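You operate a simulated robot arm through the tools that you are given. There is no shell and no other tool.

You are at the controls of a simulated robot arm. One attempt, no reset.

## Task
Measure the raking lamp's light at 2 on the taped square.
Fine: swing the lamp to mark 2, dial at 2, switch on and leave it so; lay the black light meter on the square, read it and put it back on its stand.

Only the result counts: the job must be done as asked and must still hold three seconds after the hand-in. Knocking over, shifting, dropping, spilling or breaking anything else fails it.

## Robot
A 7-joint arm with a fingered hand, fixed in place. Base frame: the origin is at the foot of the arm, x ahead of it, y to its left, z up; the work surface is at about z = 800. Lengths are in mm, angles in degrees, forces in N, time in s.
With the tool pointing down near the work surface it reaches from about 100 to 680 mm from the base axis. Its first joint turns from -69.0 to 172.0 degrees. Payload 3.4 kg.
The TCP is the grasp point between the finger pads, 25 mm short of the fingertips. In the tool frame z runs along the fingers and y along their closing line. The gripper opens to 88 mm. The gripper's body begins 29 mm behind the TCP. The gripper is a hand of 5 fingers: y runs from the thumb to the fingers, the wrist lies at [-13, -97, -162] in the tool frame, and closing takes about 1.5 s.
Orientation is that of the tool frame in the base frame, as a unit quaternion [x, y, z, w]. With the fingers straight down and the wrist toward the robot, the tool's x, y and z point along [0, 1, 0], [1, 0, 0] and [0, 0, -1] of the base frame.

## Interface
- The arm moves only by the tool nudge_tool. Its argument "plan" is a list of rows, each a list of 6 numbers: the shift along the tool's x, y, z in m, then the turn, a rotation vector about the tool's x, y, z in degrees. In form: [[dx, dy, dz, ax, ay, az], ...]. A call has 1 to 20 rows; each row shifts and turns the commanded pose from where the row before left it, along the tool's axes as they then stand. "grip" is the finger opening in m, from 0 to 0.088, set as the call begins (left out, the last holds). Rows are played at 5 a second. More than 50 mm and 8.6 degrees between two rows, or a gripper value outside its range, and nothing of the call is played. A pose out of reach is approached as far as the arm can. The call stops where the force on the tool passes 70 N (or 10 N more than at its start, if that is more) or the arm is blocked; 0.2 s more then pass. Each finger travels about 153 mm/s and halts on what it meets, pressing with about 22 N; the grip force reading is that of the motor and also rises with nothing between the fingers. The clock runs only during rows and for 0.2 s after the last one: add rows that do not move to give the fingers time. It gives the time, the measured TCP pose, the force on the tool (base axes), the opening and the grip force at its end, in the units of the frame above (readings bear some noise), with the torque about the TCP (base axes, N m) and any sound that the robot's microphone picked up.
- Cameras (640 x 400 px; columns grow to the right, rows downward): "scene" is fixed at [401.7, 650.8, 1559.9]; the picture's right is [-1.00, -0.07, 0.00], its down [-0.03, 0.48, -0.88] and it looks along [0.06, -0.87, -0.48] (base axes); focal length 344 px, centre (320, 200). "wrist" rides on the gripper at [59, -79, -105] in the tool frame; the picture's right is [-0.73, 0.32, -0.61], its down [-0.62, -0.68, 0.38] and it looks along [-0.29, 0.66, 0.70] (tool axes); focal length 234 px, centre (320, 200). There is no depth. A picture from a camera that has moved, and an enlarged one, comes with that camera's place and axes in the base frame and with its lens.
- snapshot(camera): a new picture of that camera. It takes no simulated time.
- slide_trunk(by): slides the trunk up (or, below 0, down) by that many mm; the arm rides with it, the base frame stays. It gives what a move gives, with no picture.
- curl_fingers(index, middle, ring, little, thumb_bend, thumb_turn): sets how far each is bent, from 0 (flat) to 1 (curled in); at 0.3 the hand is open as for a grip, at 0.7 the pads meet at the TCP. One left out holds its place. A second passes; each finger stops where it meets its share of the squeeze, and holds until it gets a number again. A gripper value or a shape takes the hand back. It gives what a move gives, with no picture; readings hold the bend of each and the force on index, middle, ring, little, thumb and palm. thumb_turn goes from beside the hand (0) to across from the fingers (1), as for a grip.
- set_grasp(shape): the hand has 5 fingers and takes this shape, open, in about a second: jaw (thumb against the fingers, like two jaws); tri (thumb and two fingers); tip (a fingertip pinch); poke (one finger out to press); point (the index stretched); flat (the hand flat); cup (the hand cupped); fist (a fist). The gripper value then closes the fingers along that shape, each until it touches; the sizes above hold for jaw. It gives what a move gives, with no picture.
- zoom(camera, box): a new picture of the part [left, top, right, bottom] of that camera's present view, enlarged. It takes no simulated time.
- sign_off(): hands the job in; it is judged then, once.

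Nothing tells you positions but the pictures and the camera data. Unless the task says otherwise, let go and move clear before handing in.

The tools are called after "Request:" as a command line: name --pt "numbers of a row" for each row, then --argument value for the rest, lists and objects as JSON in quotes. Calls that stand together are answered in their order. nudge_tool: Moves the arm, as the interface text tells. Its arguments: {"type":"object","properties":{"plan":{"type":"array"},"grip":{"type":"number"}},"required":["plan"]} The other tools are called the same way: slide_trunk (by) slides the trunk up or down; set_grasp (shape) gives the hand a shape; curl_fingers (index, middle, ring, little, thumb_bend, thumb_turn) moves the fingers one by one; snapshot (camera) takes a picture; zoom (camera, box) takes an enlarged picture of a part of a camera's view; sign_off () hands the job in.

At the start:

```text
t: 0.0
eef_pos: [421.1, -350.5, 1164.9]
tcp_rot: [0.707, 0.708, 0.0, -0.001]
force: [0.4, 0.3, 0.2]
wrist_torque: [0.02, 0.0, 0.0]
opening: 87.6
gripper_force: 0.0
shape: jaw
bend: [0.3, 0.3, 0.3, 0.3, 0.3, 0.98]
finger forces: [0.0, 0.0, 0.1, 0.0, 0.0, 0.0]
trunk travel left (down, up): [-714.0, 226.0]
```

scene: 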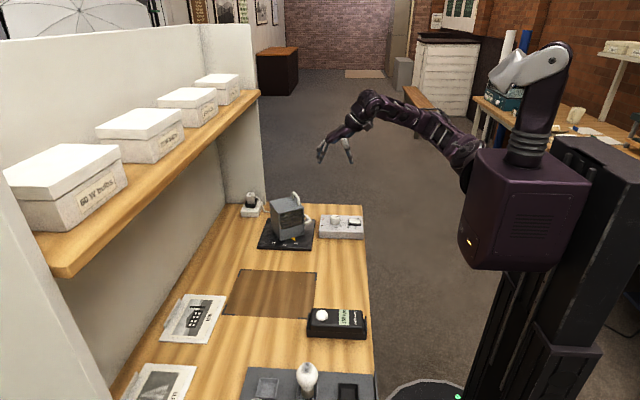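
wrist: 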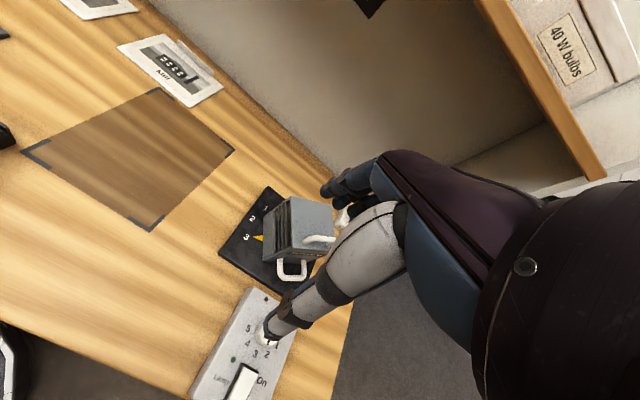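

I see a bench with a lamp on a turntable with marks, a control box (dial and switch), a taped square, the black light meter on its stand, and a bulb tray. I'll look closer before moving.

Request:
zoom --camera "scene" --box '[230, 180, 380, 270]'

Request:
zoom --camera "scene" --box '[220, 260, 390, 400]'

Request:
zoom --camera "wrist" --box '[180, 160, 360, 400]'

Request:
zoom --camera "scene" --box '[120, 270, 240, 400]'

```text
4.27 times, centred on (305, 225) of scene
camera zoom: at [401.7, 650.8, 1559.9], right [-1.0, -0.07, 0.0], down [-0.03, 0.48, -0.88], along [0.06, -0.87, -0.48], focal length 1467 px, centre (384, 93)
```

zoom: 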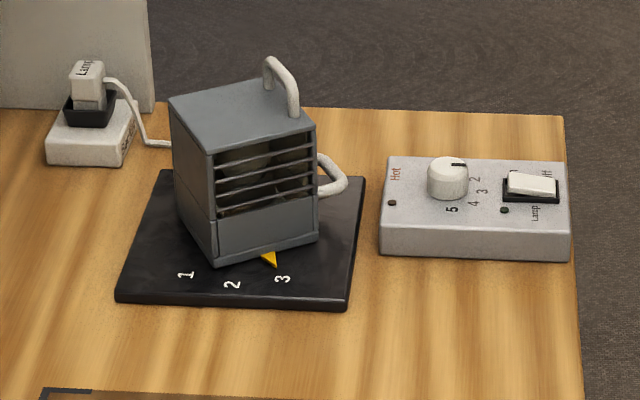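

```text
2.86 times, centred on (305, 330) of scene
camera zoom: at [401.7, 650.8, 1559.9], right [-1.0, -0.07, 0.0], down [-0.03, 0.48, -0.88], along [0.06, -0.87, -0.48], focal length 983 px, centre (363, -171)
```

zoom: 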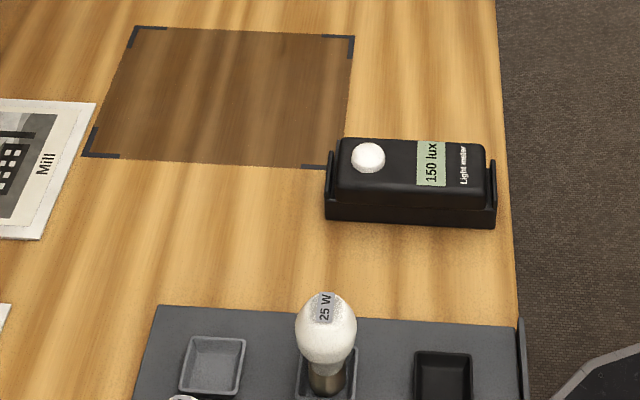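

```text
1.67 times, centred on (270, 280) of wrist
camera zoom: at [341.6, -290.3, 1271.6], right [0.32, -0.73, 0.61], down [-0.68, -0.62, -0.38], along [0.66, -0.29, -0.7], focal length 390 px, centre (403, 67)
```

zoom: 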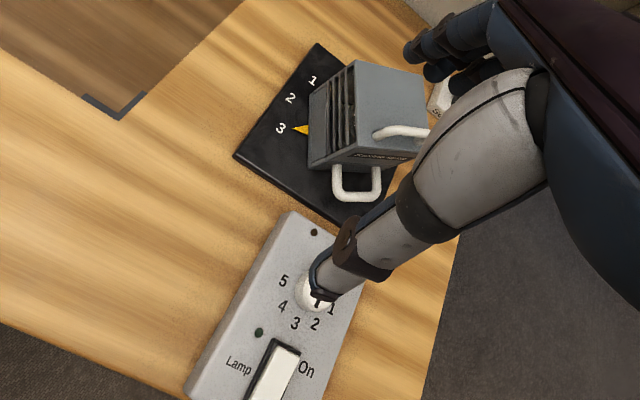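

```text
3.08 times, centred on (180, 335) of scene
camera zoom: at [401.7, 650.8, 1559.9], right [-1.0, -0.07, 0.0], down [-0.03, 0.48, -0.88], along [0.06, -0.87, -0.48], focal length 1058 px, centre (751, -215)
```

zoom: 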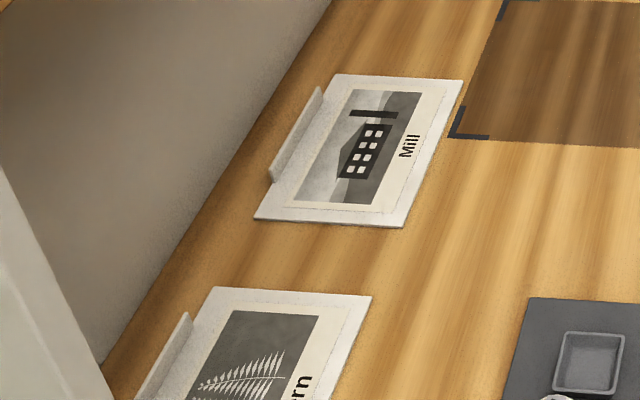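

The bench layout works out as follows: lamp pivot near (603, -445) with the pointer at 3, control box near (420, -487), square centred near (603, -134), and meter near (402, -9). I'll back the arm off so the wrist camera can see the lamp and control box clearly.

Request:
nudge_tool --pt "0.012 -0.042 0.0 0 0 0" --pt "0.012 -0.042 0.0 0 0 0" --pt "0.012 -0.042 0.0 0 0 0" --pt "0.014 -0.044 0.0 0 0 0"

Request:
snapshot --camera "wrist"

Request:
snapshot --camera "scene"

```text
t: 1.0
eef_pos: [265.4, -326.9, 1183.9]
tcp_rot: [0.707, 0.707, 0.002, 0.001]
force: [0.2, -0.2, 0.0]
wrist_torque: [0.01, -0.05, -0.03]
opening: 87.6
gripper_force: 0.1
shape: jaw
bend: [0.3, 0.3, 0.3, 0.3, 0.3, 0.98]
finger forces: [0.0, 0.0, 0.0, 0.0, 0.0, 0.0]
out of reach, approached as far as the arm can: row 3, 4
trunk travel left (down, up): [-714.0, 226.0]
```

```text
taken
camera wrist: at [185.6, -266.8, 1290.1], right [0.32, -0.73, 0.61], down [-0.68, -0.62, -0.39], along [0.66, -0.29, -0.7], focal length 234 px, centre (320, 200)
```

wrist: 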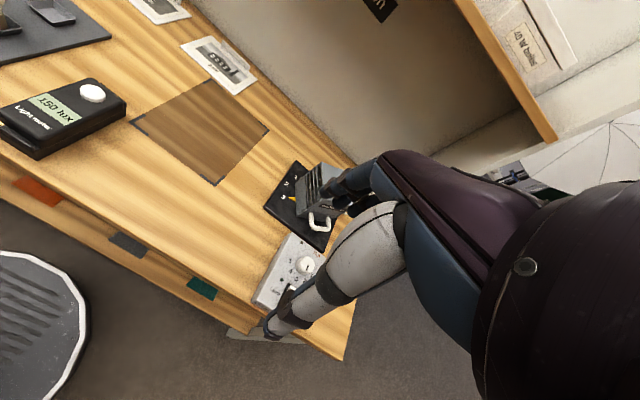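

```text
taken
```

scene: 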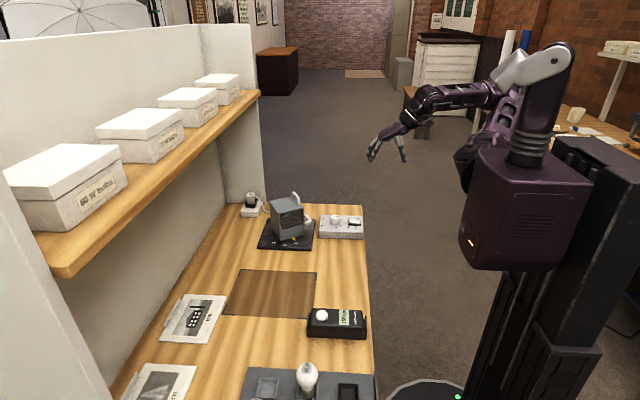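

The camera can see the lamp but the forearm is partly in the way. I'll zoom in on the lamp and control box from here.

Request:
zoom --camera "wrist" --box '[240, 140, 360, 340]'

Request:
zoom --camera "scene" --box '[250, 180, 320, 260]'

Request:
zoom --camera "scene" --box '[310, 200, 370, 250]'

```text
2.00 times, centred on (300, 240) of wrist
camera zoom: at [185.6, -266.8, 1290.1], right [0.32, -0.73, 0.61], down [-0.68, -0.62, -0.39], along [0.66, -0.29, -0.7], focal length 468 px, centre (360, 120)
```

zoom: 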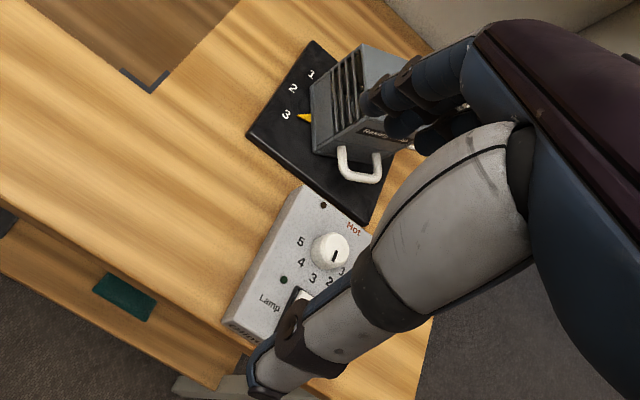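

```text
5.00 times, centred on (285, 220) of scene
camera zoom: at [401.7, 650.8, 1559.9], right [-1.0, -0.07, 0.0], down [-0.03, 0.48, -0.88], along [0.06, -0.87, -0.48], focal length 1720 px, centre (495, 100)
```

zoom: 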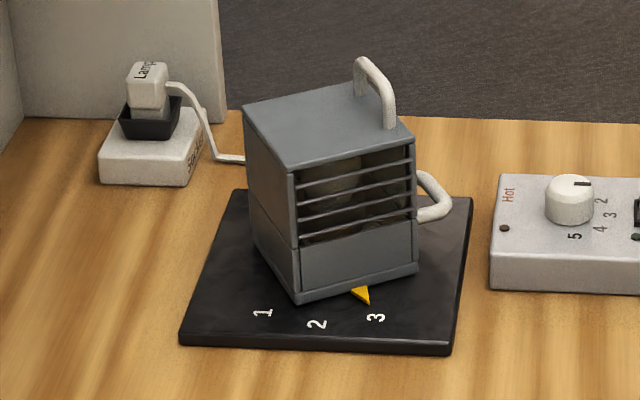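

```text
8.00 times, centred on (340, 225) of scene
camera zoom: at [401.7, 650.8, 1559.9], right [-1.0, -0.07, 0.0], down [-0.03, 0.48, -0.88], along [0.06, -0.87, -0.48], focal length 2751 px, centre (160, 0)
```

zoom: 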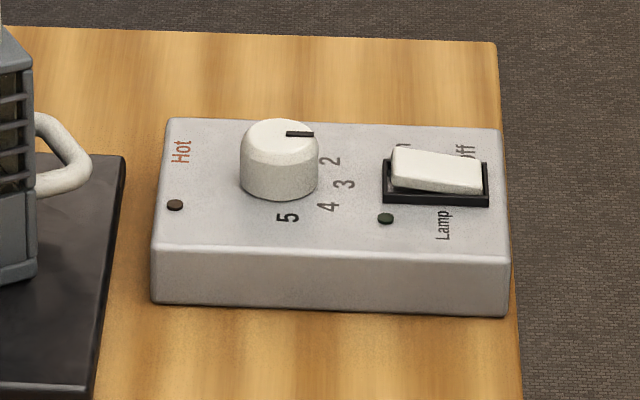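

Next I'll zoom in hard on the dial from both cameras to see where it points now.

Request:
zoom --camera "wrist" --box '[280, 230, 330, 290]'

Request:
zoom --camera "scene" --box '[325, 208, 355, 230]'

Request:
zoom --camera "wrist" --box '[280, 155, 350, 235]'

```text
6.67 times, centred on (305, 260) of wrist
camera zoom: at [185.6, -266.8, 1290.1], right [0.32, -0.73, 0.61], down [-0.68, -0.62, -0.39], along [0.66, -0.29, -0.7], focal length 1561 px, centre (420, -200)
```

zoom: 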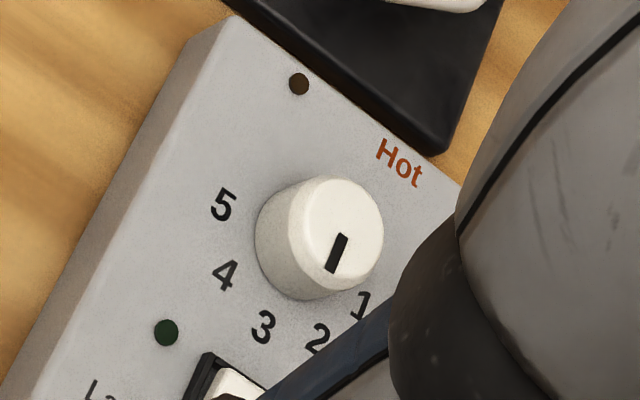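

```text
16.00 times, centred on (340, 219) of scene
camera zoom: at [401.7, 650.8, 1559.9], right [-1.0, -0.07, 0.0], down [-0.03, 0.48, -0.88], along [0.06, -0.87, -0.48], focal length 5503 px, centre (0, -104)
```

zoom: 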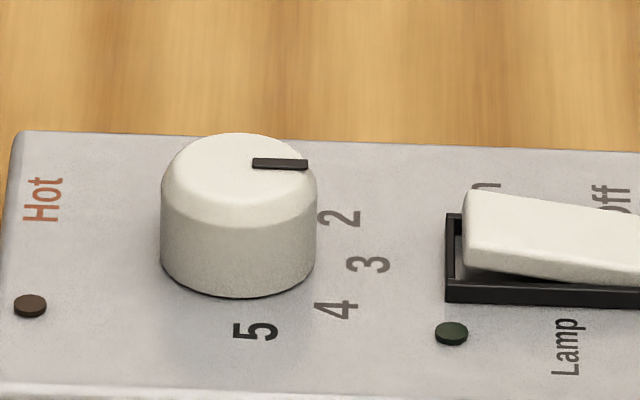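

```text
5.00 times, centred on (315, 195) of wrist
camera zoom: at [185.6, -266.8, 1290.1], right [0.32, -0.73, 0.61], down [-0.68, -0.62, -0.39], along [0.66, -0.29, -0.7], focal length 1171 px, centre (345, 225)
```

zoom: 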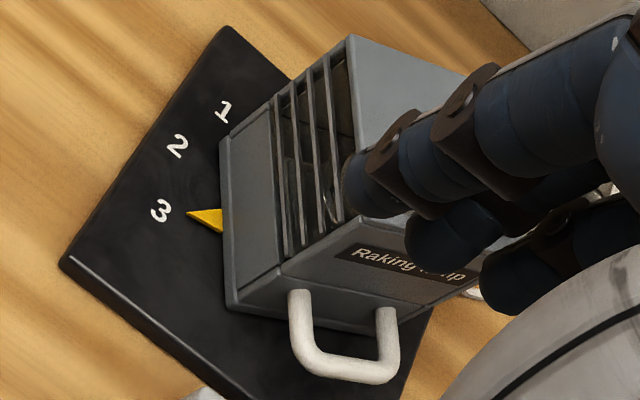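

The dial points at 3 and the rocker is at Off. The lamp has a side handle (bar) at about (527, -485, 850), and the pointer is at 3. I'll try the pointing shape to find out where the fingertip sits relative to the TCP.

Request:
set_grasp --shape "point"

Request:
snapshot --camera "wrist"

Request:
zoom --camera "scene" --box '[340, 60, 500, 200]'

```text
t: 1.9
eef_pos: [267.8, -325.5, 1182.7]
tcp_rot: [0.707, 0.708, 0.001, -0.002]
force: [-0.4, 0.3, 0.0]
wrist_torque: [0.02, -0.01, 0.01]
opening: 80.7
gripper_force: 0.1
shape: point
bend: [0.2, 1.0, 1.0, 1.0, 0.98, 0.88]
finger forces: [0.1, 0.0, 0.0, 0.1, 0.0, 0.0]
trunk travel left (down, up): [-714.0, 226.0]
```

```text
taken
camera wrist: at [188.6, -267.4, 1289.6], right [0.32, -0.73, 0.61], down [-0.68, -0.62, -0.38], along [0.66, -0.29, -0.7], focal length 234 px, centre (320, 200)
```

wrist: 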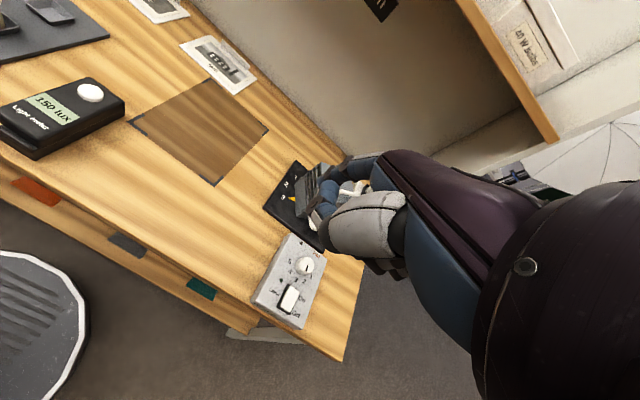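

```text
2.86 times, centred on (420, 130) of scene
camera zoom: at [401.7, 650.8, 1559.9], right [-1.0, -0.07, 0.0], down [-0.03, 0.48, -0.88], along [0.06, -0.87, -0.48], focal length 983 px, centre (34, 400)
```

zoom: 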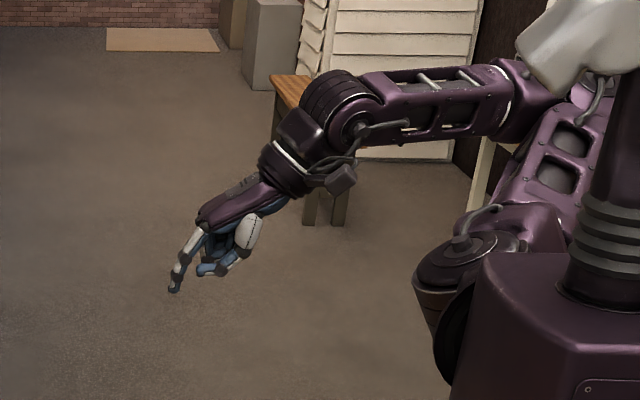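

Request:
zoom --camera "wrist" --box '[260, 130, 420, 290]'

Request:
zoom --camera "wrist" --box '[240, 230, 350, 330]'

Request:
zoom --camera "scene" --box '[360, 100, 420, 150]'

```text
2.50 times, centred on (340, 210) of wrist
camera zoom: at [188.6, -267.4, 1289.6], right [0.32, -0.73, 0.61], down [-0.68, -0.62, -0.38], along [0.66, -0.29, -0.7], focal length 585 px, centre (270, 175)
```

zoom: 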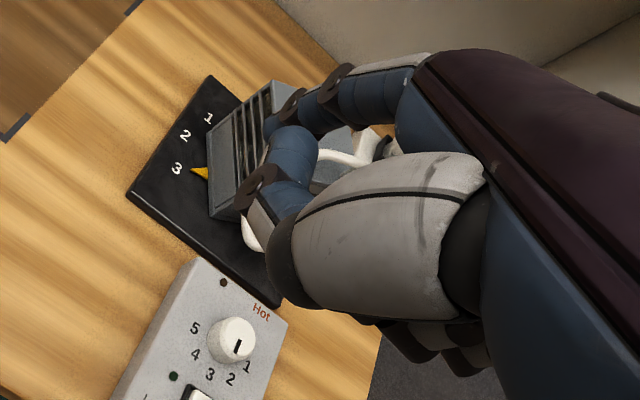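

```text
4.00 times, centred on (295, 280) of wrist
camera zoom: at [188.6, -267.4, 1289.6], right [0.32, -0.73, 0.61], down [-0.68, -0.62, -0.38], along [0.66, -0.29, -0.7], focal length 937 px, centre (420, -120)
```

zoom: 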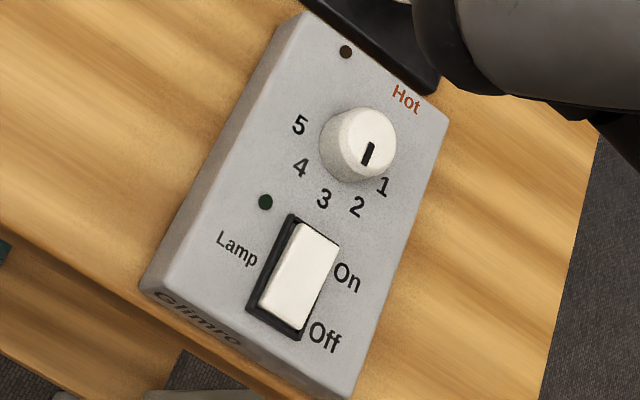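

```text
8.00 times, centred on (390, 125) of scene
camera zoom: at [401.7, 650.8, 1559.9], right [-1.0, -0.07, 0.0], down [-0.03, 0.48, -0.88], along [0.06, -0.87, -0.48], focal length 2751 px, centre (-240, 800)
```

zoom: 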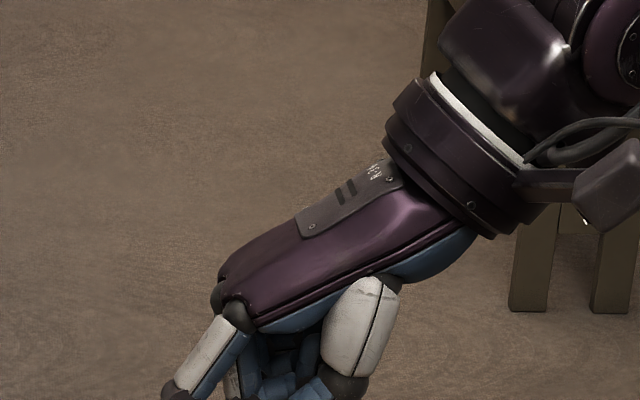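

The camera confirms the dial points at 3 and the rocker is at Off. The index fingertip sits near tool (12, 57, 18). I'll bend it a little so it points straighter down, then check.

Request:
curl_fingers --index 0.4

Request:
zoom --camera "scene" --box '[350, 90, 430, 160]'

Request:
zoom --camera "wrist" --box '[260, 130, 420, 290]'

```text
t: 2.9
eef_pos: [267.5, -326.0, 1183.5]
tcp_rot: [0.706, 0.708, 0.001, -0.001]
force: [-0.5, 0.1, 0.8]
wrist_torque: [0.0, -0.02, 0.01]
opening: 17.3
gripper_force: 0.1
shape: fingers
bend: [0.39, 1.0, 1.0, 1.0, 0.98, 0.88]
finger forces: [0.0, 0.0, 0.1, 0.0, 0.0, 0.0]
trunk travel left (down, up): [-714.0, 226.0]
```

```text
5.71 times, centred on (390, 125) of scene
camera zoom: at [401.7, 650.8, 1559.9], right [-1.0, -0.07, 0.0], down [-0.03, 0.48, -0.88], along [0.06, -0.87, -0.48], focal length 1965 px, centre (-80, 629)
```

zoom: 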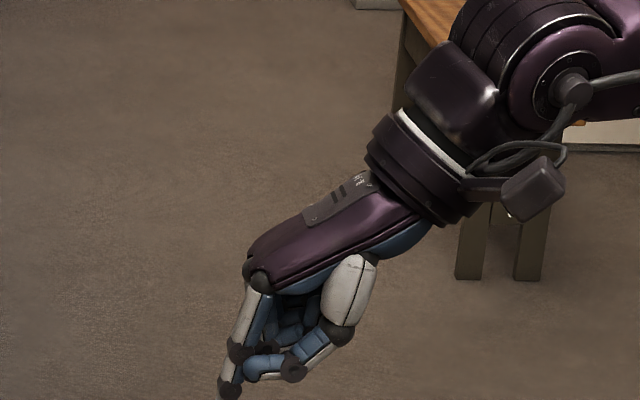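

```text
2.50 times, centred on (340, 210) of wrist
camera zoom: at [188.5, -267.5, 1289.7], right [0.32, -0.73, 0.61], down [-0.68, -0.62, -0.38], along [0.66, -0.29, -0.7], focal length 585 px, centre (270, 175)
```

zoom: 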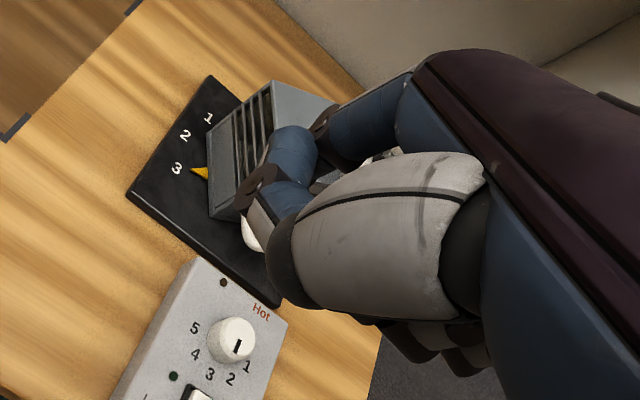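

The thumb sits almost as low as the index tip, so this shape is poor for hooking. I'll try the poke shape.

Request:
set_grasp --shape "poke"

Request:
zoom --camera "scene" --box '[350, 90, 430, 160]'

Request:
zoom --camera "wrist" --box '[260, 130, 420, 290]'

```text
t: 3.8
eef_pos: [268.5, -325.7, 1182.7]
tcp_rot: [0.707, 0.708, 0.001, -0.001]
force: [1.1, -0.1, 0.5]
wrist_torque: [0.0, -0.02, -0.04]
opening: 0.0
gripper_force: 0.1
shape: poke
bend: [0.7, 0.7, 0.99, 0.99, 1.0, 1.0]
finger forces: [0.0, 0.0, 0.1, 0.0, 0.0, 0.0]
trunk travel left (down, up): [-714.0, 226.0]
```

```text
5.71 times, centred on (390, 125) of scene
camera zoom: at [401.7, 650.8, 1559.9], right [-1.0, -0.07, 0.0], down [-0.03, 0.48, -0.88], along [0.06, -0.87, -0.48], focal length 1965 px, centre (-80, 629)
```

zoom: 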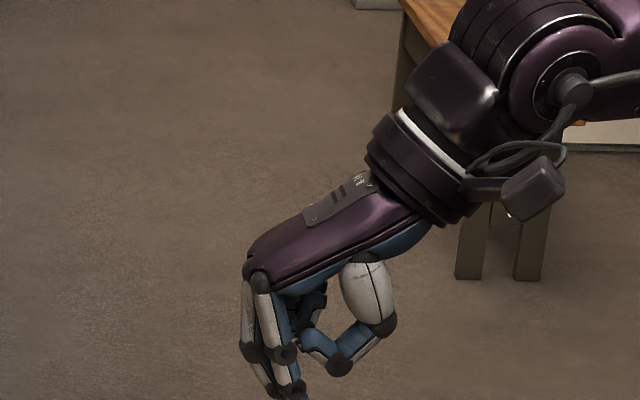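

```text
2.50 times, centred on (340, 210) of wrist
camera zoom: at [188.6, -267.5, 1289.7], right [0.32, -0.73, 0.61], down [-0.68, -0.62, -0.38], along [0.66, -0.29, -0.7], focal length 585 px, centre (270, 175)
```

zoom: 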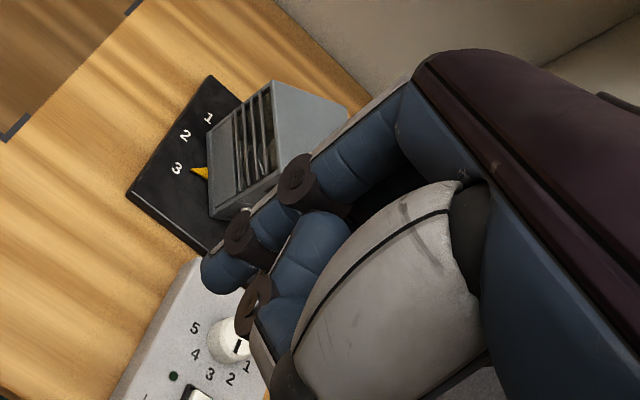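

Poke puts the index and middle tips at the TCP. I'll tuck the middle finger, leave only the index extended, and look at the result.

Request:
curl_fingers --index 0.5 --middle 1.0 --thumb_bend 1.0 --thumb_turn 0.3

Request:
zoom --camera "scene" --box '[350, 100, 430, 180]'

Request:
zoom --camera "wrist" --box '[260, 130, 420, 290]'

```text
t: 4.8
eef_pos: [267.7, -326.5, 1182.5]
tcp_rot: [0.707, 0.707, 0.0, 0.0]
force: [0.4, 0.6, 0.3]
wrist_torque: [0.02, 0.02, -0.01]
opening: 34.6
gripper_force: 0.0
shape: fingers
bend: [0.5, 1.0, 0.99, 0.99, 1.0, 0.31]
finger forces: [0.0, 0.0, 0.1, 0.0, 0.1, 0.1]
trunk travel left (down, up): [-714.0, 226.0]
```

```text
5.00 times, centred on (390, 140) of scene
camera zoom: at [401.7, 650.8, 1559.9], right [-1.0, -0.07, 0.0], down [-0.03, 0.48, -0.88], along [0.06, -0.87, -0.48], focal length 1720 px, centre (-30, 500)
```

zoom: 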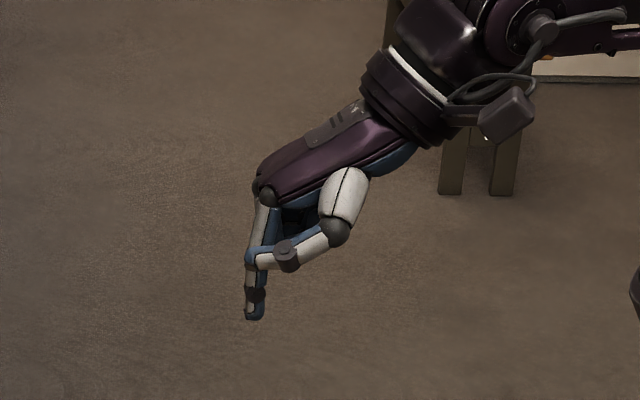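

```text
2.50 times, centred on (340, 210) of wrist
camera zoom: at [188.6, -267.5, 1289.7], right [0.32, -0.73, 0.61], down [-0.68, -0.62, -0.38], along [0.66, -0.29, -0.7], focal length 585 px, centre (270, 175)
```

zoom: 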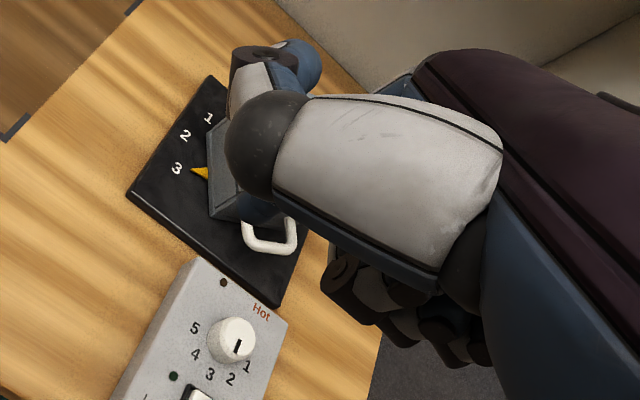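

The index points nicely down, about 38 mm below everything else. I'll move the thumb back across so the wrist camera can see the fingertip.

Request:
curl_fingers --thumb_turn 1.0 --thumb_bend 1.0 --index 0.5

Request:
zoom --camera "scene" --box '[350, 100, 430, 180]'

Request:
zoom --camera "wrist" --box '[260, 130, 420, 290]'

```text
t: 5.8
eef_pos: [267.6, -326.0, 1183.0]
tcp_rot: [0.706, 0.708, 0.001, -0.001]
force: [0.2, -0.4, 0.4]
wrist_torque: [0.02, 0.03, 0.02]
opening: 20.5
gripper_force: 0.1
shape: fingers
bend: [0.49, 1.0, 0.99, 0.99, 0.99, 0.98]
finger forces: [0.0, 0.0, 0.1, 0.1, 0.0, 0.0]
trunk travel left (down, up): [-714.0, 226.0]
```

```text
5.00 times, centred on (390, 140) of scene
camera zoom: at [401.7, 650.8, 1559.9], right [-1.0, -0.07, 0.0], down [-0.03, 0.48, -0.88], along [0.06, -0.87, -0.48], focal length 1720 px, centre (-30, 500)
```

zoom: 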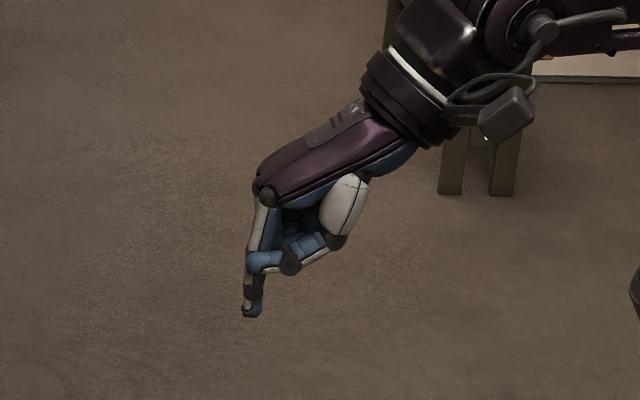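

```text
2.50 times, centred on (340, 210) of wrist
camera zoom: at [188.6, -267.5, 1289.7], right [0.32, -0.73, 0.61], down [-0.68, -0.62, -0.38], along [0.66, -0.29, -0.7], focal length 585 px, centre (270, 175)
```

zoom: 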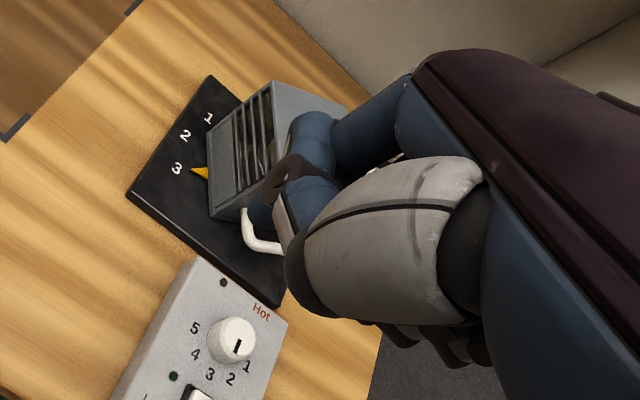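

Only the index now sticks out. I'll reduce its bend slightly for reach and hand clearance, move above the control-box and lamp-handle area, and check reach.

Request:
curl_fingers --index 0.36

Request:
nudge_tool --pt "-0.0207 0.0337 0.0222 0 0 0" --pt "-0.0207 0.0337 0.0222 0 0 0" --pt "-0.0207 0.0337 0.0222 0 0 0" --pt "-0.0207 0.0337 0.0222 0 0 0" --pt "-0.0207 0.0337 0.0222 0 0 0" --pt "-0.0207 0.0337 0.0222 0 0 0" --pt "0 0 0 0 0 0"

Request:
snapshot --camera "scene"

Request:
snapshot --camera "wrist"

```text
t: 6.8
eef_pos: [267.8, -327.1, 1182.0]
tcp_rot: [0.706, 0.708, 0.001, 0.0]
force: [-0.5, 0.3, -0.4]
wrist_torque: [-0.01, -0.01, 0.0]
opening: 22.1
gripper_force: 0.1
shape: fingers
bend: [0.38, 1.0, 0.99, 0.99, 0.99, 0.99]
finger forces: [0.0, 0.1, 0.0, 0.0, 0.1, 0.0]
trunk travel left (down, up): [-714.0, 226.0]
```

```text
t: 8.4
eef_pos: [467.1, -449.6, 1050.1]
tcp_rot: [0.707, 0.707, 0.0, 0.0]
force: [0.7, -0.6, 0.2]
wrist_torque: [0.01, -0.01, 0.01]
opening: 21.8
gripper_force: 0.0
shape: fingers
bend: [0.38, 1.0, 0.99, 0.99, 0.99, 0.99]
finger forces: [0.0, 0.1, 0.0, 0.1, 0.1, 0.0]
trunk travel left (down, up): [-714.0, 226.0]
```

```text
taken
```

scene: 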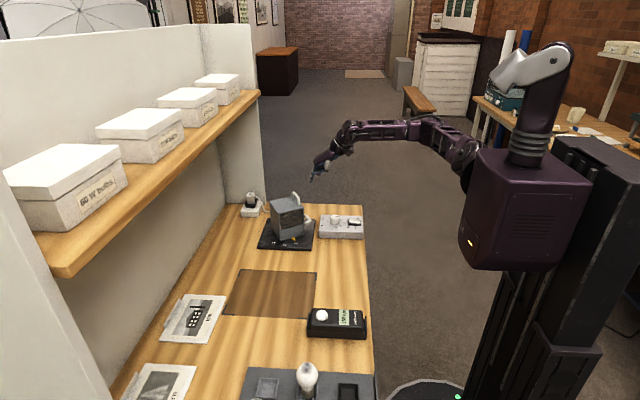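

```text
taken
camera wrist: at [387.6, -390.8, 1156.6], right [0.32, -0.73, 0.61], down [-0.68, -0.62, -0.38], along [0.66, -0.29, -0.7], focal length 234 px, centre (320, 200)
```

wrist: 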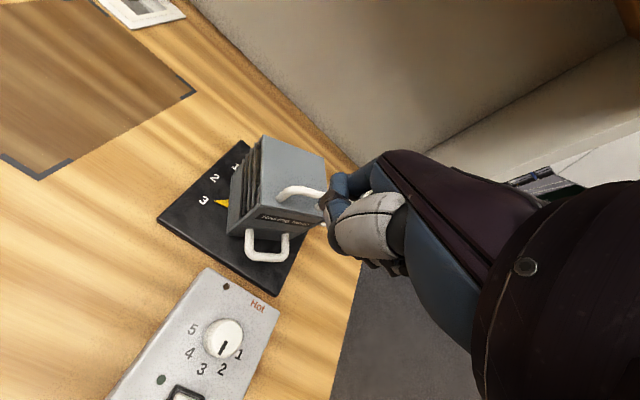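

The arm reaches this height without trouble, and both handles are visible. I'll zoom in to measure the handle and the fingertip.

Request:
zoom --camera "wrist" --box '[220, 130, 380, 290]'

Request:
zoom --camera "scene" --box '[265, 150, 345, 220]'

```text
2.50 times, centred on (300, 210) of wrist
camera zoom: at [387.6, -390.8, 1156.6], right [0.32, -0.73, 0.61], down [-0.68, -0.62, -0.38], along [0.66, -0.29, -0.7], focal length 585 px, centre (370, 175)
```

zoom: 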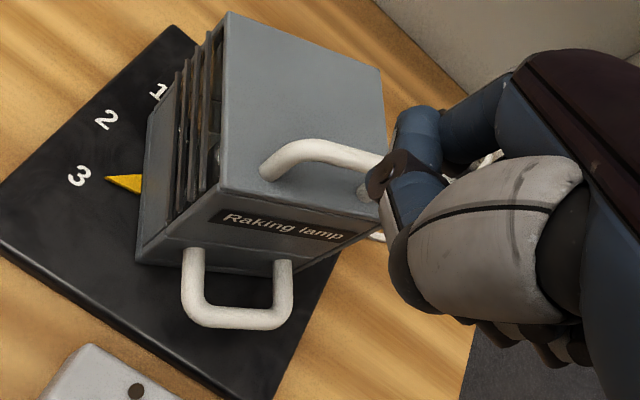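

```text
5.71 times, centred on (305, 185) of scene
camera zoom: at [401.7, 650.8, 1559.9], right [-1.0, -0.07, 0.0], down [-0.03, 0.48, -0.88], along [0.06, -0.87, -0.48], focal length 1965 px, centre (406, 286)
```

zoom: 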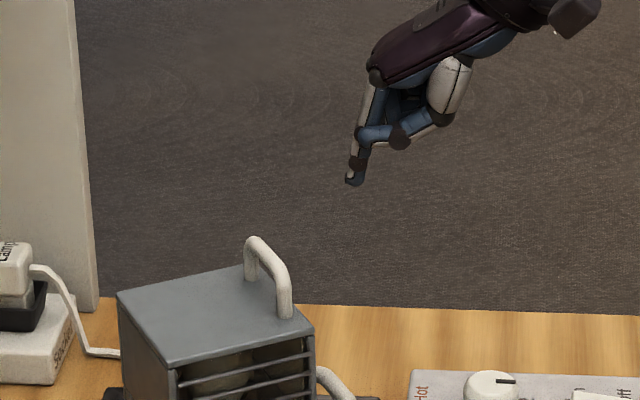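

The tip offset is about (5, 43, 19) and the handle-loop centre is about (546, -475, 850). I'll move over it at this height and check reach and alignment before going down.

Request:
nudge_tool --pt "-0.015 0.018 0 0 0 0" --pt "-0.015 0.018 0 0 0 0" --pt "0 0 0.02 0 0 0" --pt "0 0 0 0 0 0"

Request:
zoom --camera "wrist" --box '[220, 130, 380, 290]'

Request:
zoom --camera "scene" --box '[265, 160, 345, 230]'

```text
t: 9.4
eef_pos: [476.4, -457.4, 1029.3]
tcp_rot: [0.708, 0.707, 0.0, 0.0]
force: [0.3, -0.4, -0.3]
wrist_torque: [0.01, 0.04, -0.04]
opening: 21.6
gripper_force: 0.1
shape: fingers
bend: [0.38, 1.0, 0.99, 0.99, 0.99, 0.99]
finger forces: [0.0, 0.1, 0.0, 0.0, 0.0, 0.1]
out of reach, approached as far as the arm can: row 1, 2
trunk travel left (down, up): [-714.0, 226.0]
```

```text
2.50 times, centred on (300, 210) of wrist
camera zoom: at [397.1, -398.3, 1135.4], right [0.32, -0.73, 0.61], down [-0.68, -0.62, -0.38], along [0.66, -0.29, -0.7], focal length 585 px, centre (370, 175)
```

zoom: 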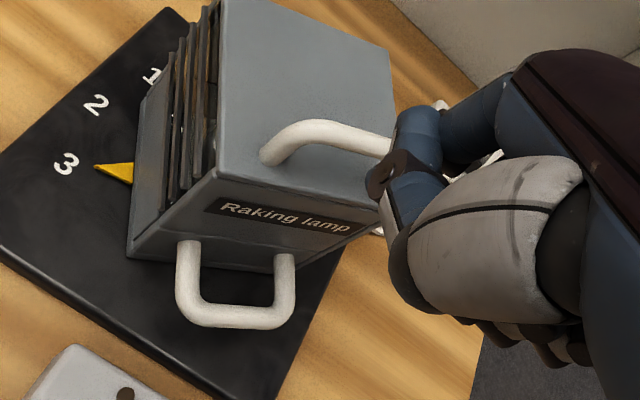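

```text
5.71 times, centred on (305, 195) of scene
camera zoom: at [401.7, 650.8, 1559.9], right [-1.0, -0.07, 0.0], down [-0.03, 0.48, -0.88], along [0.06, -0.87, -0.48], focal length 1965 px, centre (406, 229)
```

zoom: 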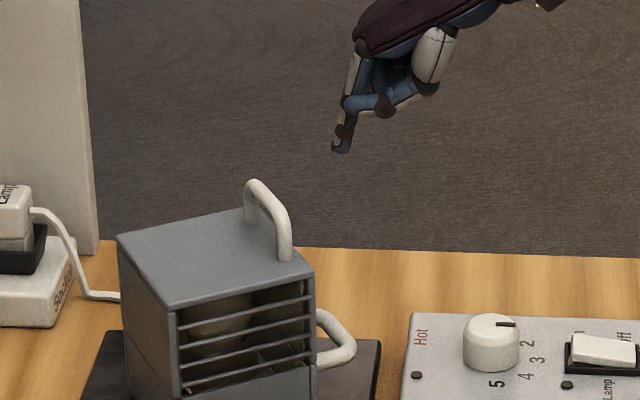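

The arm is at its horizontal limit with the hand vertical and the trunk this high. I'll back off, bend the index to 0.5, lower the trunk, then yaw the hand radially and tilt it outward for more reach.

Request:
nudge_tool --pt "0.019 -0.02 -0.028 0 0 0" --pt "0.019 -0.02 -0.028 0 0 0" --pt "0.019 -0.02 -0.028 0 0 0" --pt "0 0 0 0 0 0"

Request:
curl_fingers --index 0.5

Request:
slide_trunk --by -130

Request:
nudge_tool --pt "0 0 0 0 0 7.2" --pt "0 0 0 0 0 7.2" --pt "0 0 0 0 0 7.2" --pt "0 0 0 0 0 7.2" --pt "0 0 0 0 0 7.2" --pt "0 0 0 0 0 7.0" --pt "0 0 0 -6.7 0 0" --pt "0 0 0 -6.7 0 0" --pt "0 0 0 -6.6 0 0" --pt "0 0 0 0 0 0"

Request:
snapshot --camera "scene"

Request:
snapshot --camera "wrist"

```text
t: 10.4
eef_pos: [420.1, -401.5, 1113.2]
tcp_rot: [0.707, 0.707, 0.0, -0.002]
force: [0.0, -0.5, -0.6]
wrist_torque: [0.02, -0.01, -0.01]
opening: 21.9
gripper_force: 0.0
shape: fingers
bend: [0.38, 1.0, 0.99, 0.99, 0.99, 0.99]
finger forces: [0.0, 0.0, 0.0, 0.0, 0.0, 0.0]
trunk travel left (down, up): [-714.0, 226.0]
```

```text
t: 11.4
eef_pos: [417.4, -401.8, 1113.7]
tcp_rot: [0.707, 0.708, 0.001, -0.001]
force: [-0.7, 0.2, 0.0]
wrist_torque: [0.03, 0.0, -0.01]
opening: 20.2
gripper_force: 0.0
shape: fingers
bend: [0.47, 1.0, 0.99, 0.99, 0.99, 0.99]
finger forces: [0.0, 0.0, 0.1, 0.0, 0.0, 0.0]
trunk travel left (down, up): [-714.0, 226.0]
```

```text
t: 13.0
eef_pos: [418.9, -400.6, 984.7]
tcp_rot: [0.706, 0.708, 0.0, 0.0]
force: [-0.2, 0.0, 0.5]
wrist_torque: [-0.02, 0.01, 0.0]
opening: 20.0
gripper_force: 0.1
shape: fingers
bend: [0.47, 1.0, 0.99, 0.99, 0.99, 0.99]
finger forces: [0.0, 0.1, 0.0, 0.1, 0.0, 0.0]
trunk travel left (down, up): [-584.0, 356.0]
```

```text
t: 15.2
eef_pos: [418.1, -401.5, 982.9]
tcp_rot: [0.902, 0.394, 0.07, 0.159]
force: [-0.1, 0.0, -0.1]
wrist_torque: [0.0, 0.03, 0.01]
opening: 20.1
gripper_force: 0.1
shape: fingers
bend: [0.47, 1.0, 0.99, 0.99, 0.99, 0.99]
finger forces: [0.0, 0.2, 0.0, 0.0, 0.1, 0.0]
trunk travel left (down, up): [-584.0, 356.0]
```

```text
taken
```

scene: 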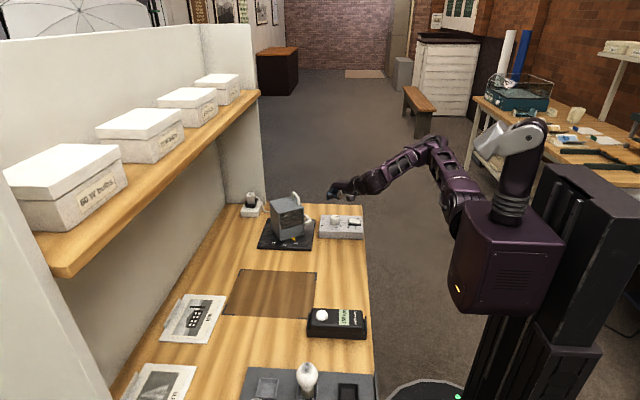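

```text
taken
camera wrist: at [377.1, -283.2, 1056.6], right [-0.43, -0.6, 0.68], down [-0.8, -0.11, -0.59], along [0.43, -0.79, -0.43], focal length 234 px, centre (320, 200)
```

wrist: 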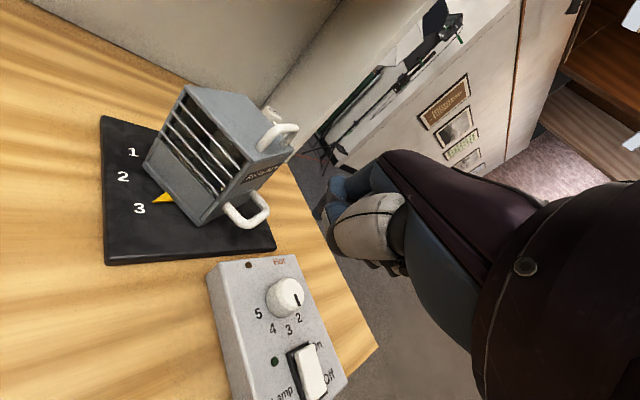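

Orientation is as intended. I'll check the fingertip's actual position in the scene camera.

Request:
zoom --camera "scene" --box '[260, 160, 380, 250]'

Request:
zoom --camera "wrist" --box '[190, 130, 430, 290]'

```text
4.44 times, centred on (320, 205) of scene
camera zoom: at [401.7, 650.8, 1559.9], right [-1.0, -0.07, 0.0], down [-0.03, 0.48, -0.88], along [0.06, -0.87, -0.48], focal length 1528 px, centre (320, 178)
```

zoom: 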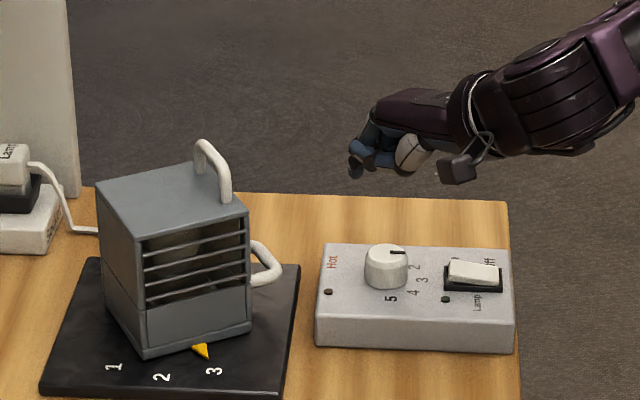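

```text
2.50 times, centred on (310, 210) of wrist
camera zoom: at [377.1, -283.2, 1056.6], right [-0.43, -0.6, 0.68], down [-0.8, -0.11, -0.59], along [0.43, -0.79, -0.43], focal length 585 px, centre (345, 175)
```

zoom: 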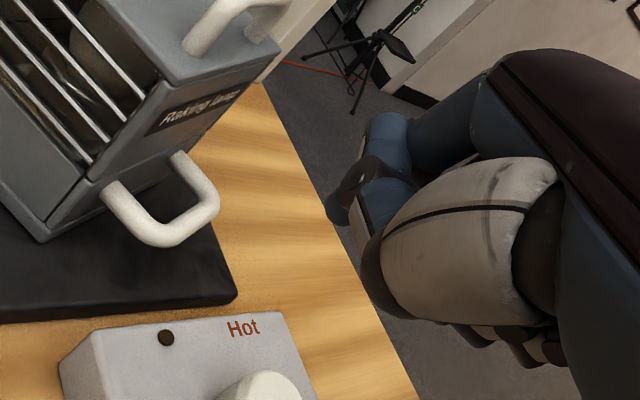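

The fingertip is at about (446, -418, 976), which matches my offset model. I'll move radially out at this height to above a point just behind the side handle.

Request:
nudge_tool --pt "-0.0002 0.0367 0.0134 0 0 0" --pt "-0.0002 0.0367 0.0134 0 0 0" --pt "-0.0002 0.0367 0.0134 0 0 0" --pt "-0.0002 0.0367 0.0134 0 0 0" --pt "0 0 0 0 0 0"

Request:
zoom --camera "scene" --box '[250, 160, 370, 250]'

Request:
snapshot --camera "wrist"

```text
t: 16.4
eef_pos: [533.3, -508.6, 983.5]
tcp_rot: [0.903, 0.393, 0.07, 0.159]
force: [0.1, -0.3, 0.4]
wrist_torque: [0.0, -0.03, -0.01]
opening: 20.0
gripper_force: 0.0
shape: fingers
bend: [0.47, 1.0, 0.99, 0.99, 0.99, 0.99]
finger forces: [0.1, 0.0, 0.1, 0.1, 0.0, 0.0]
trunk travel left (down, up): [-584.0, 356.0]
```

```text
4.44 times, centred on (310, 205) of scene
camera zoom: at [401.7, 650.8, 1559.9], right [-1.0, -0.07, 0.0], down [-0.03, 0.48, -0.88], along [0.06, -0.87, -0.48], focal length 1528 px, centre (364, 178)
```

zoom: 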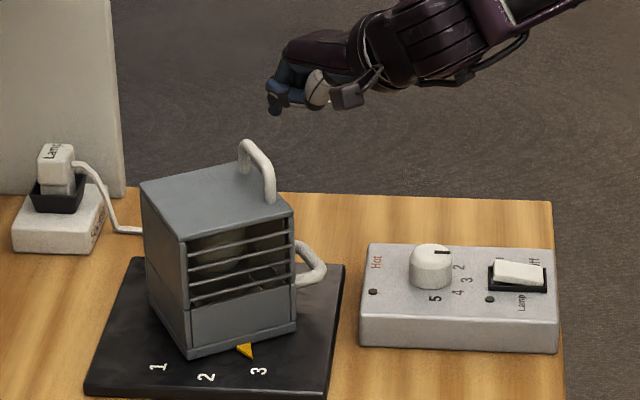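

```text
taken
camera wrist: at [491.1, -390.3, 1056.1], right [-0.42, -0.6, 0.68], down [-0.8, -0.11, -0.59], along [0.43, -0.79, -0.43], focal length 234 px, centre (320, 200)
```

wrist: 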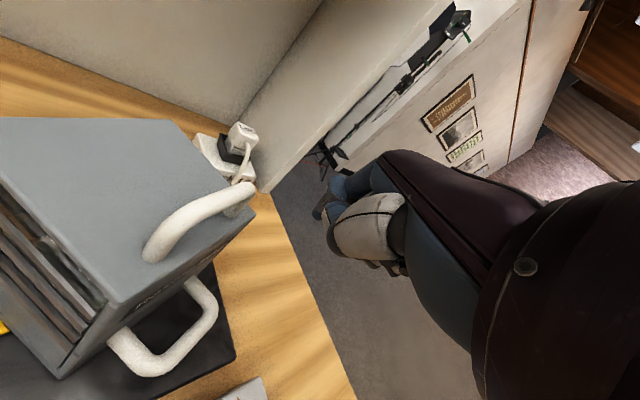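

Reach is fine here. I'll go straight down in two stages, checking in between.

Request:
nudge_tool --pt "0 -0.0111 0.0305 0 0 0" --pt "0 -0.0111 0.0305 0 0 0" --pt "0 -0.0111 0.0305 0 0 0" --pt "0 0 0 0 0 0"

Request:
zoom --camera "scene" --box '[260, 180, 340, 240]'

Request:
snapshot --camera "wrist"

```text
t: 17.4
eef_pos: [534.4, -508.7, 886.4]
tcp_rot: [0.903, 0.393, 0.07, 0.16]
force: [-0.6, -0.5, 0.5]
wrist_torque: [0.01, 0.05, 0.03]
opening: 19.9
gripper_force: 0.0
shape: fingers
bend: [0.47, 1.0, 0.99, 0.99, 0.99, 0.99]
finger forces: [0.0, 0.0, 0.1, 0.0, 0.0, 0.0]
trunk travel left (down, up): [-584.0, 356.0]
```

```text
6.67 times, centred on (300, 210) of scene
camera zoom: at [401.7, 650.8, 1559.9], right [-1.0, -0.07, 0.0], down [-0.03, 0.48, -0.88], along [0.06, -0.87, -0.48], focal length 2293 px, centre (453, 133)
```

zoom: 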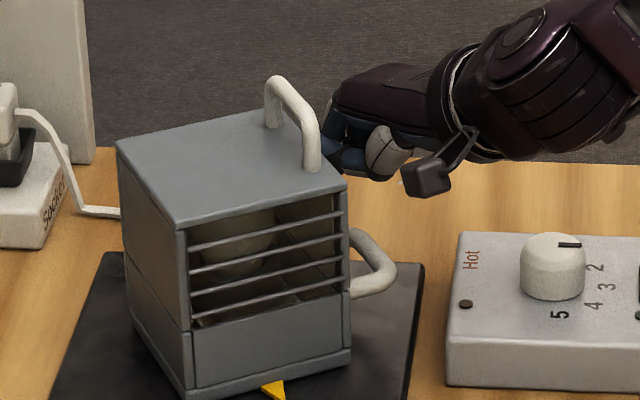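

```text
taken
camera wrist: at [492.4, -391.3, 960.1], right [-0.42, -0.6, 0.68], down [-0.8, -0.11, -0.59], along [0.43, -0.79, -0.43], focal length 234 px, centre (320, 200)
```

wrist: 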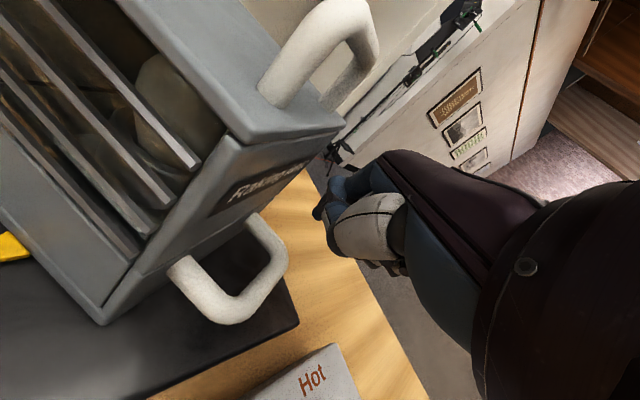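

Clear with no contact force. I'll go down the last stretch to handle height.

Request:
nudge_tool --pt "0 -0.006 0.0165 0 0 0" --pt "0 -0.0058 0.016 0 0 0" --pt "0 0 0 0 0 0"

Request:
zoom --camera "scene" --box '[260, 180, 340, 240]'

Request:
zoom --camera "wrist" --box '[200, 100, 420, 300]'

```text
t: 18.2
eef_pos: [533.6, -508.8, 851.1]
tcp_rot: [0.903, 0.394, 0.071, 0.159]
force: [0.1, -0.2, 0.0]
wrist_torque: [-0.04, 0.02, 0.01]
opening: 20.0
gripper_force: 0.2
shape: fingers
bend: [0.47, 1.0, 0.99, 0.99, 0.99, 0.99]
finger forces: [0.0, 0.1, 0.0, 0.0, 0.0, 0.0]
trunk travel left (down, up): [-584.0, 356.0]
```

```text
6.67 times, centred on (300, 210) of scene
camera zoom: at [401.7, 650.8, 1559.9], right [-1.0, -0.07, 0.0], down [-0.03, 0.48, -0.88], along [0.06, -0.87, -0.48], focal length 2293 px, centre (453, 133)
```

zoom: 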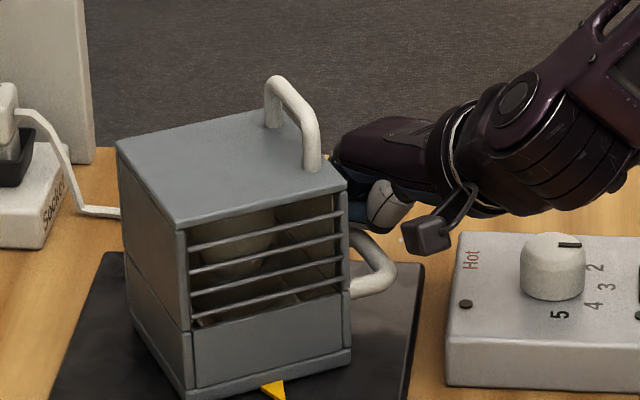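

```text
2.00 times, centred on (310, 200) of wrist
camera zoom: at [492.4, -391.1, 925.1], right [-0.42, -0.6, 0.68], down [-0.8, -0.11, -0.59], along [0.43, -0.79, -0.43], focal length 468 px, centre (340, 200)
```

zoom: 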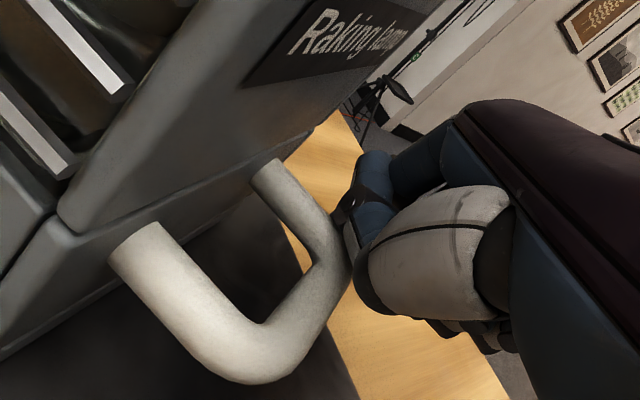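

The finger is just behind the rear post of the side handle. I'll sweep it forward along the arc about the pivot, part way first.

Request:
nudge_tool --pt "0.002 -0.0057 -0.0021 0 0 0" --pt "0.002 -0.0057 -0.0021 0 0 0" --pt "-0.0003 -0.0069 -0.0025 0 0 0" --pt "-0.0003 -0.0069 -0.0025 0 0 0" --pt "0 0 0 0 0 0"

Request:
zoom --camera "scene" --box '[250, 190, 330, 250]'

Request:
zoom --camera "wrist" --box '[200, 100, 420, 300]'

```text
t: 19.4
eef_pos: [515.9, -488.1, 850.7]
tcp_rot: [0.903, 0.393, 0.069, 0.159]
force: [-0.9, -0.8, 0.8]
wrist_torque: [-0.01, -0.01, 0.02]
opening: 20.3
gripper_force: 0.1
shape: fingers
bend: [0.46, 1.0, 0.99, 0.99, 0.99, 0.99]
finger forces: [0.0, 0.1, 0.1, 0.1, 0.2, 0.0]
trunk travel left (down, up): [-584.0, 356.0]
```

```text
6.67 times, centred on (290, 220) of scene
camera zoom: at [401.7, 650.8, 1559.9], right [-1.0, -0.07, 0.0], down [-0.03, 0.48, -0.88], along [0.06, -0.87, -0.48], focal length 2293 px, centre (520, 67)
```

zoom: 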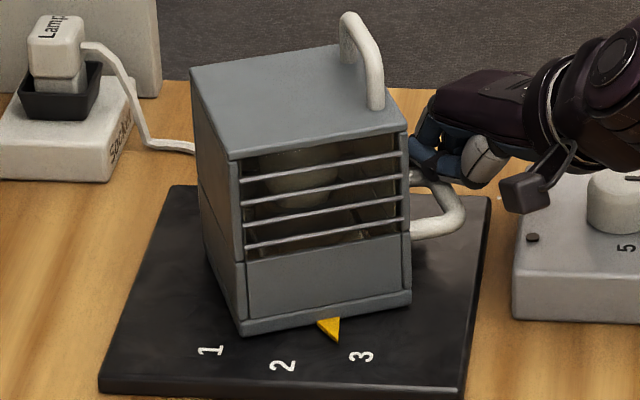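

```text
2.00 times, centred on (310, 200) of wrist
camera zoom: at [474.1, -369.7, 924.1], right [-0.42, -0.6, 0.68], down [-0.8, -0.11, -0.59], along [0.43, -0.79, -0.43], focal length 468 px, centre (340, 200)
```

zoom: 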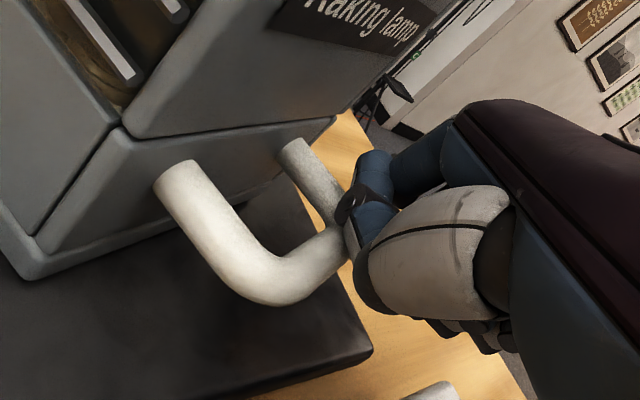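

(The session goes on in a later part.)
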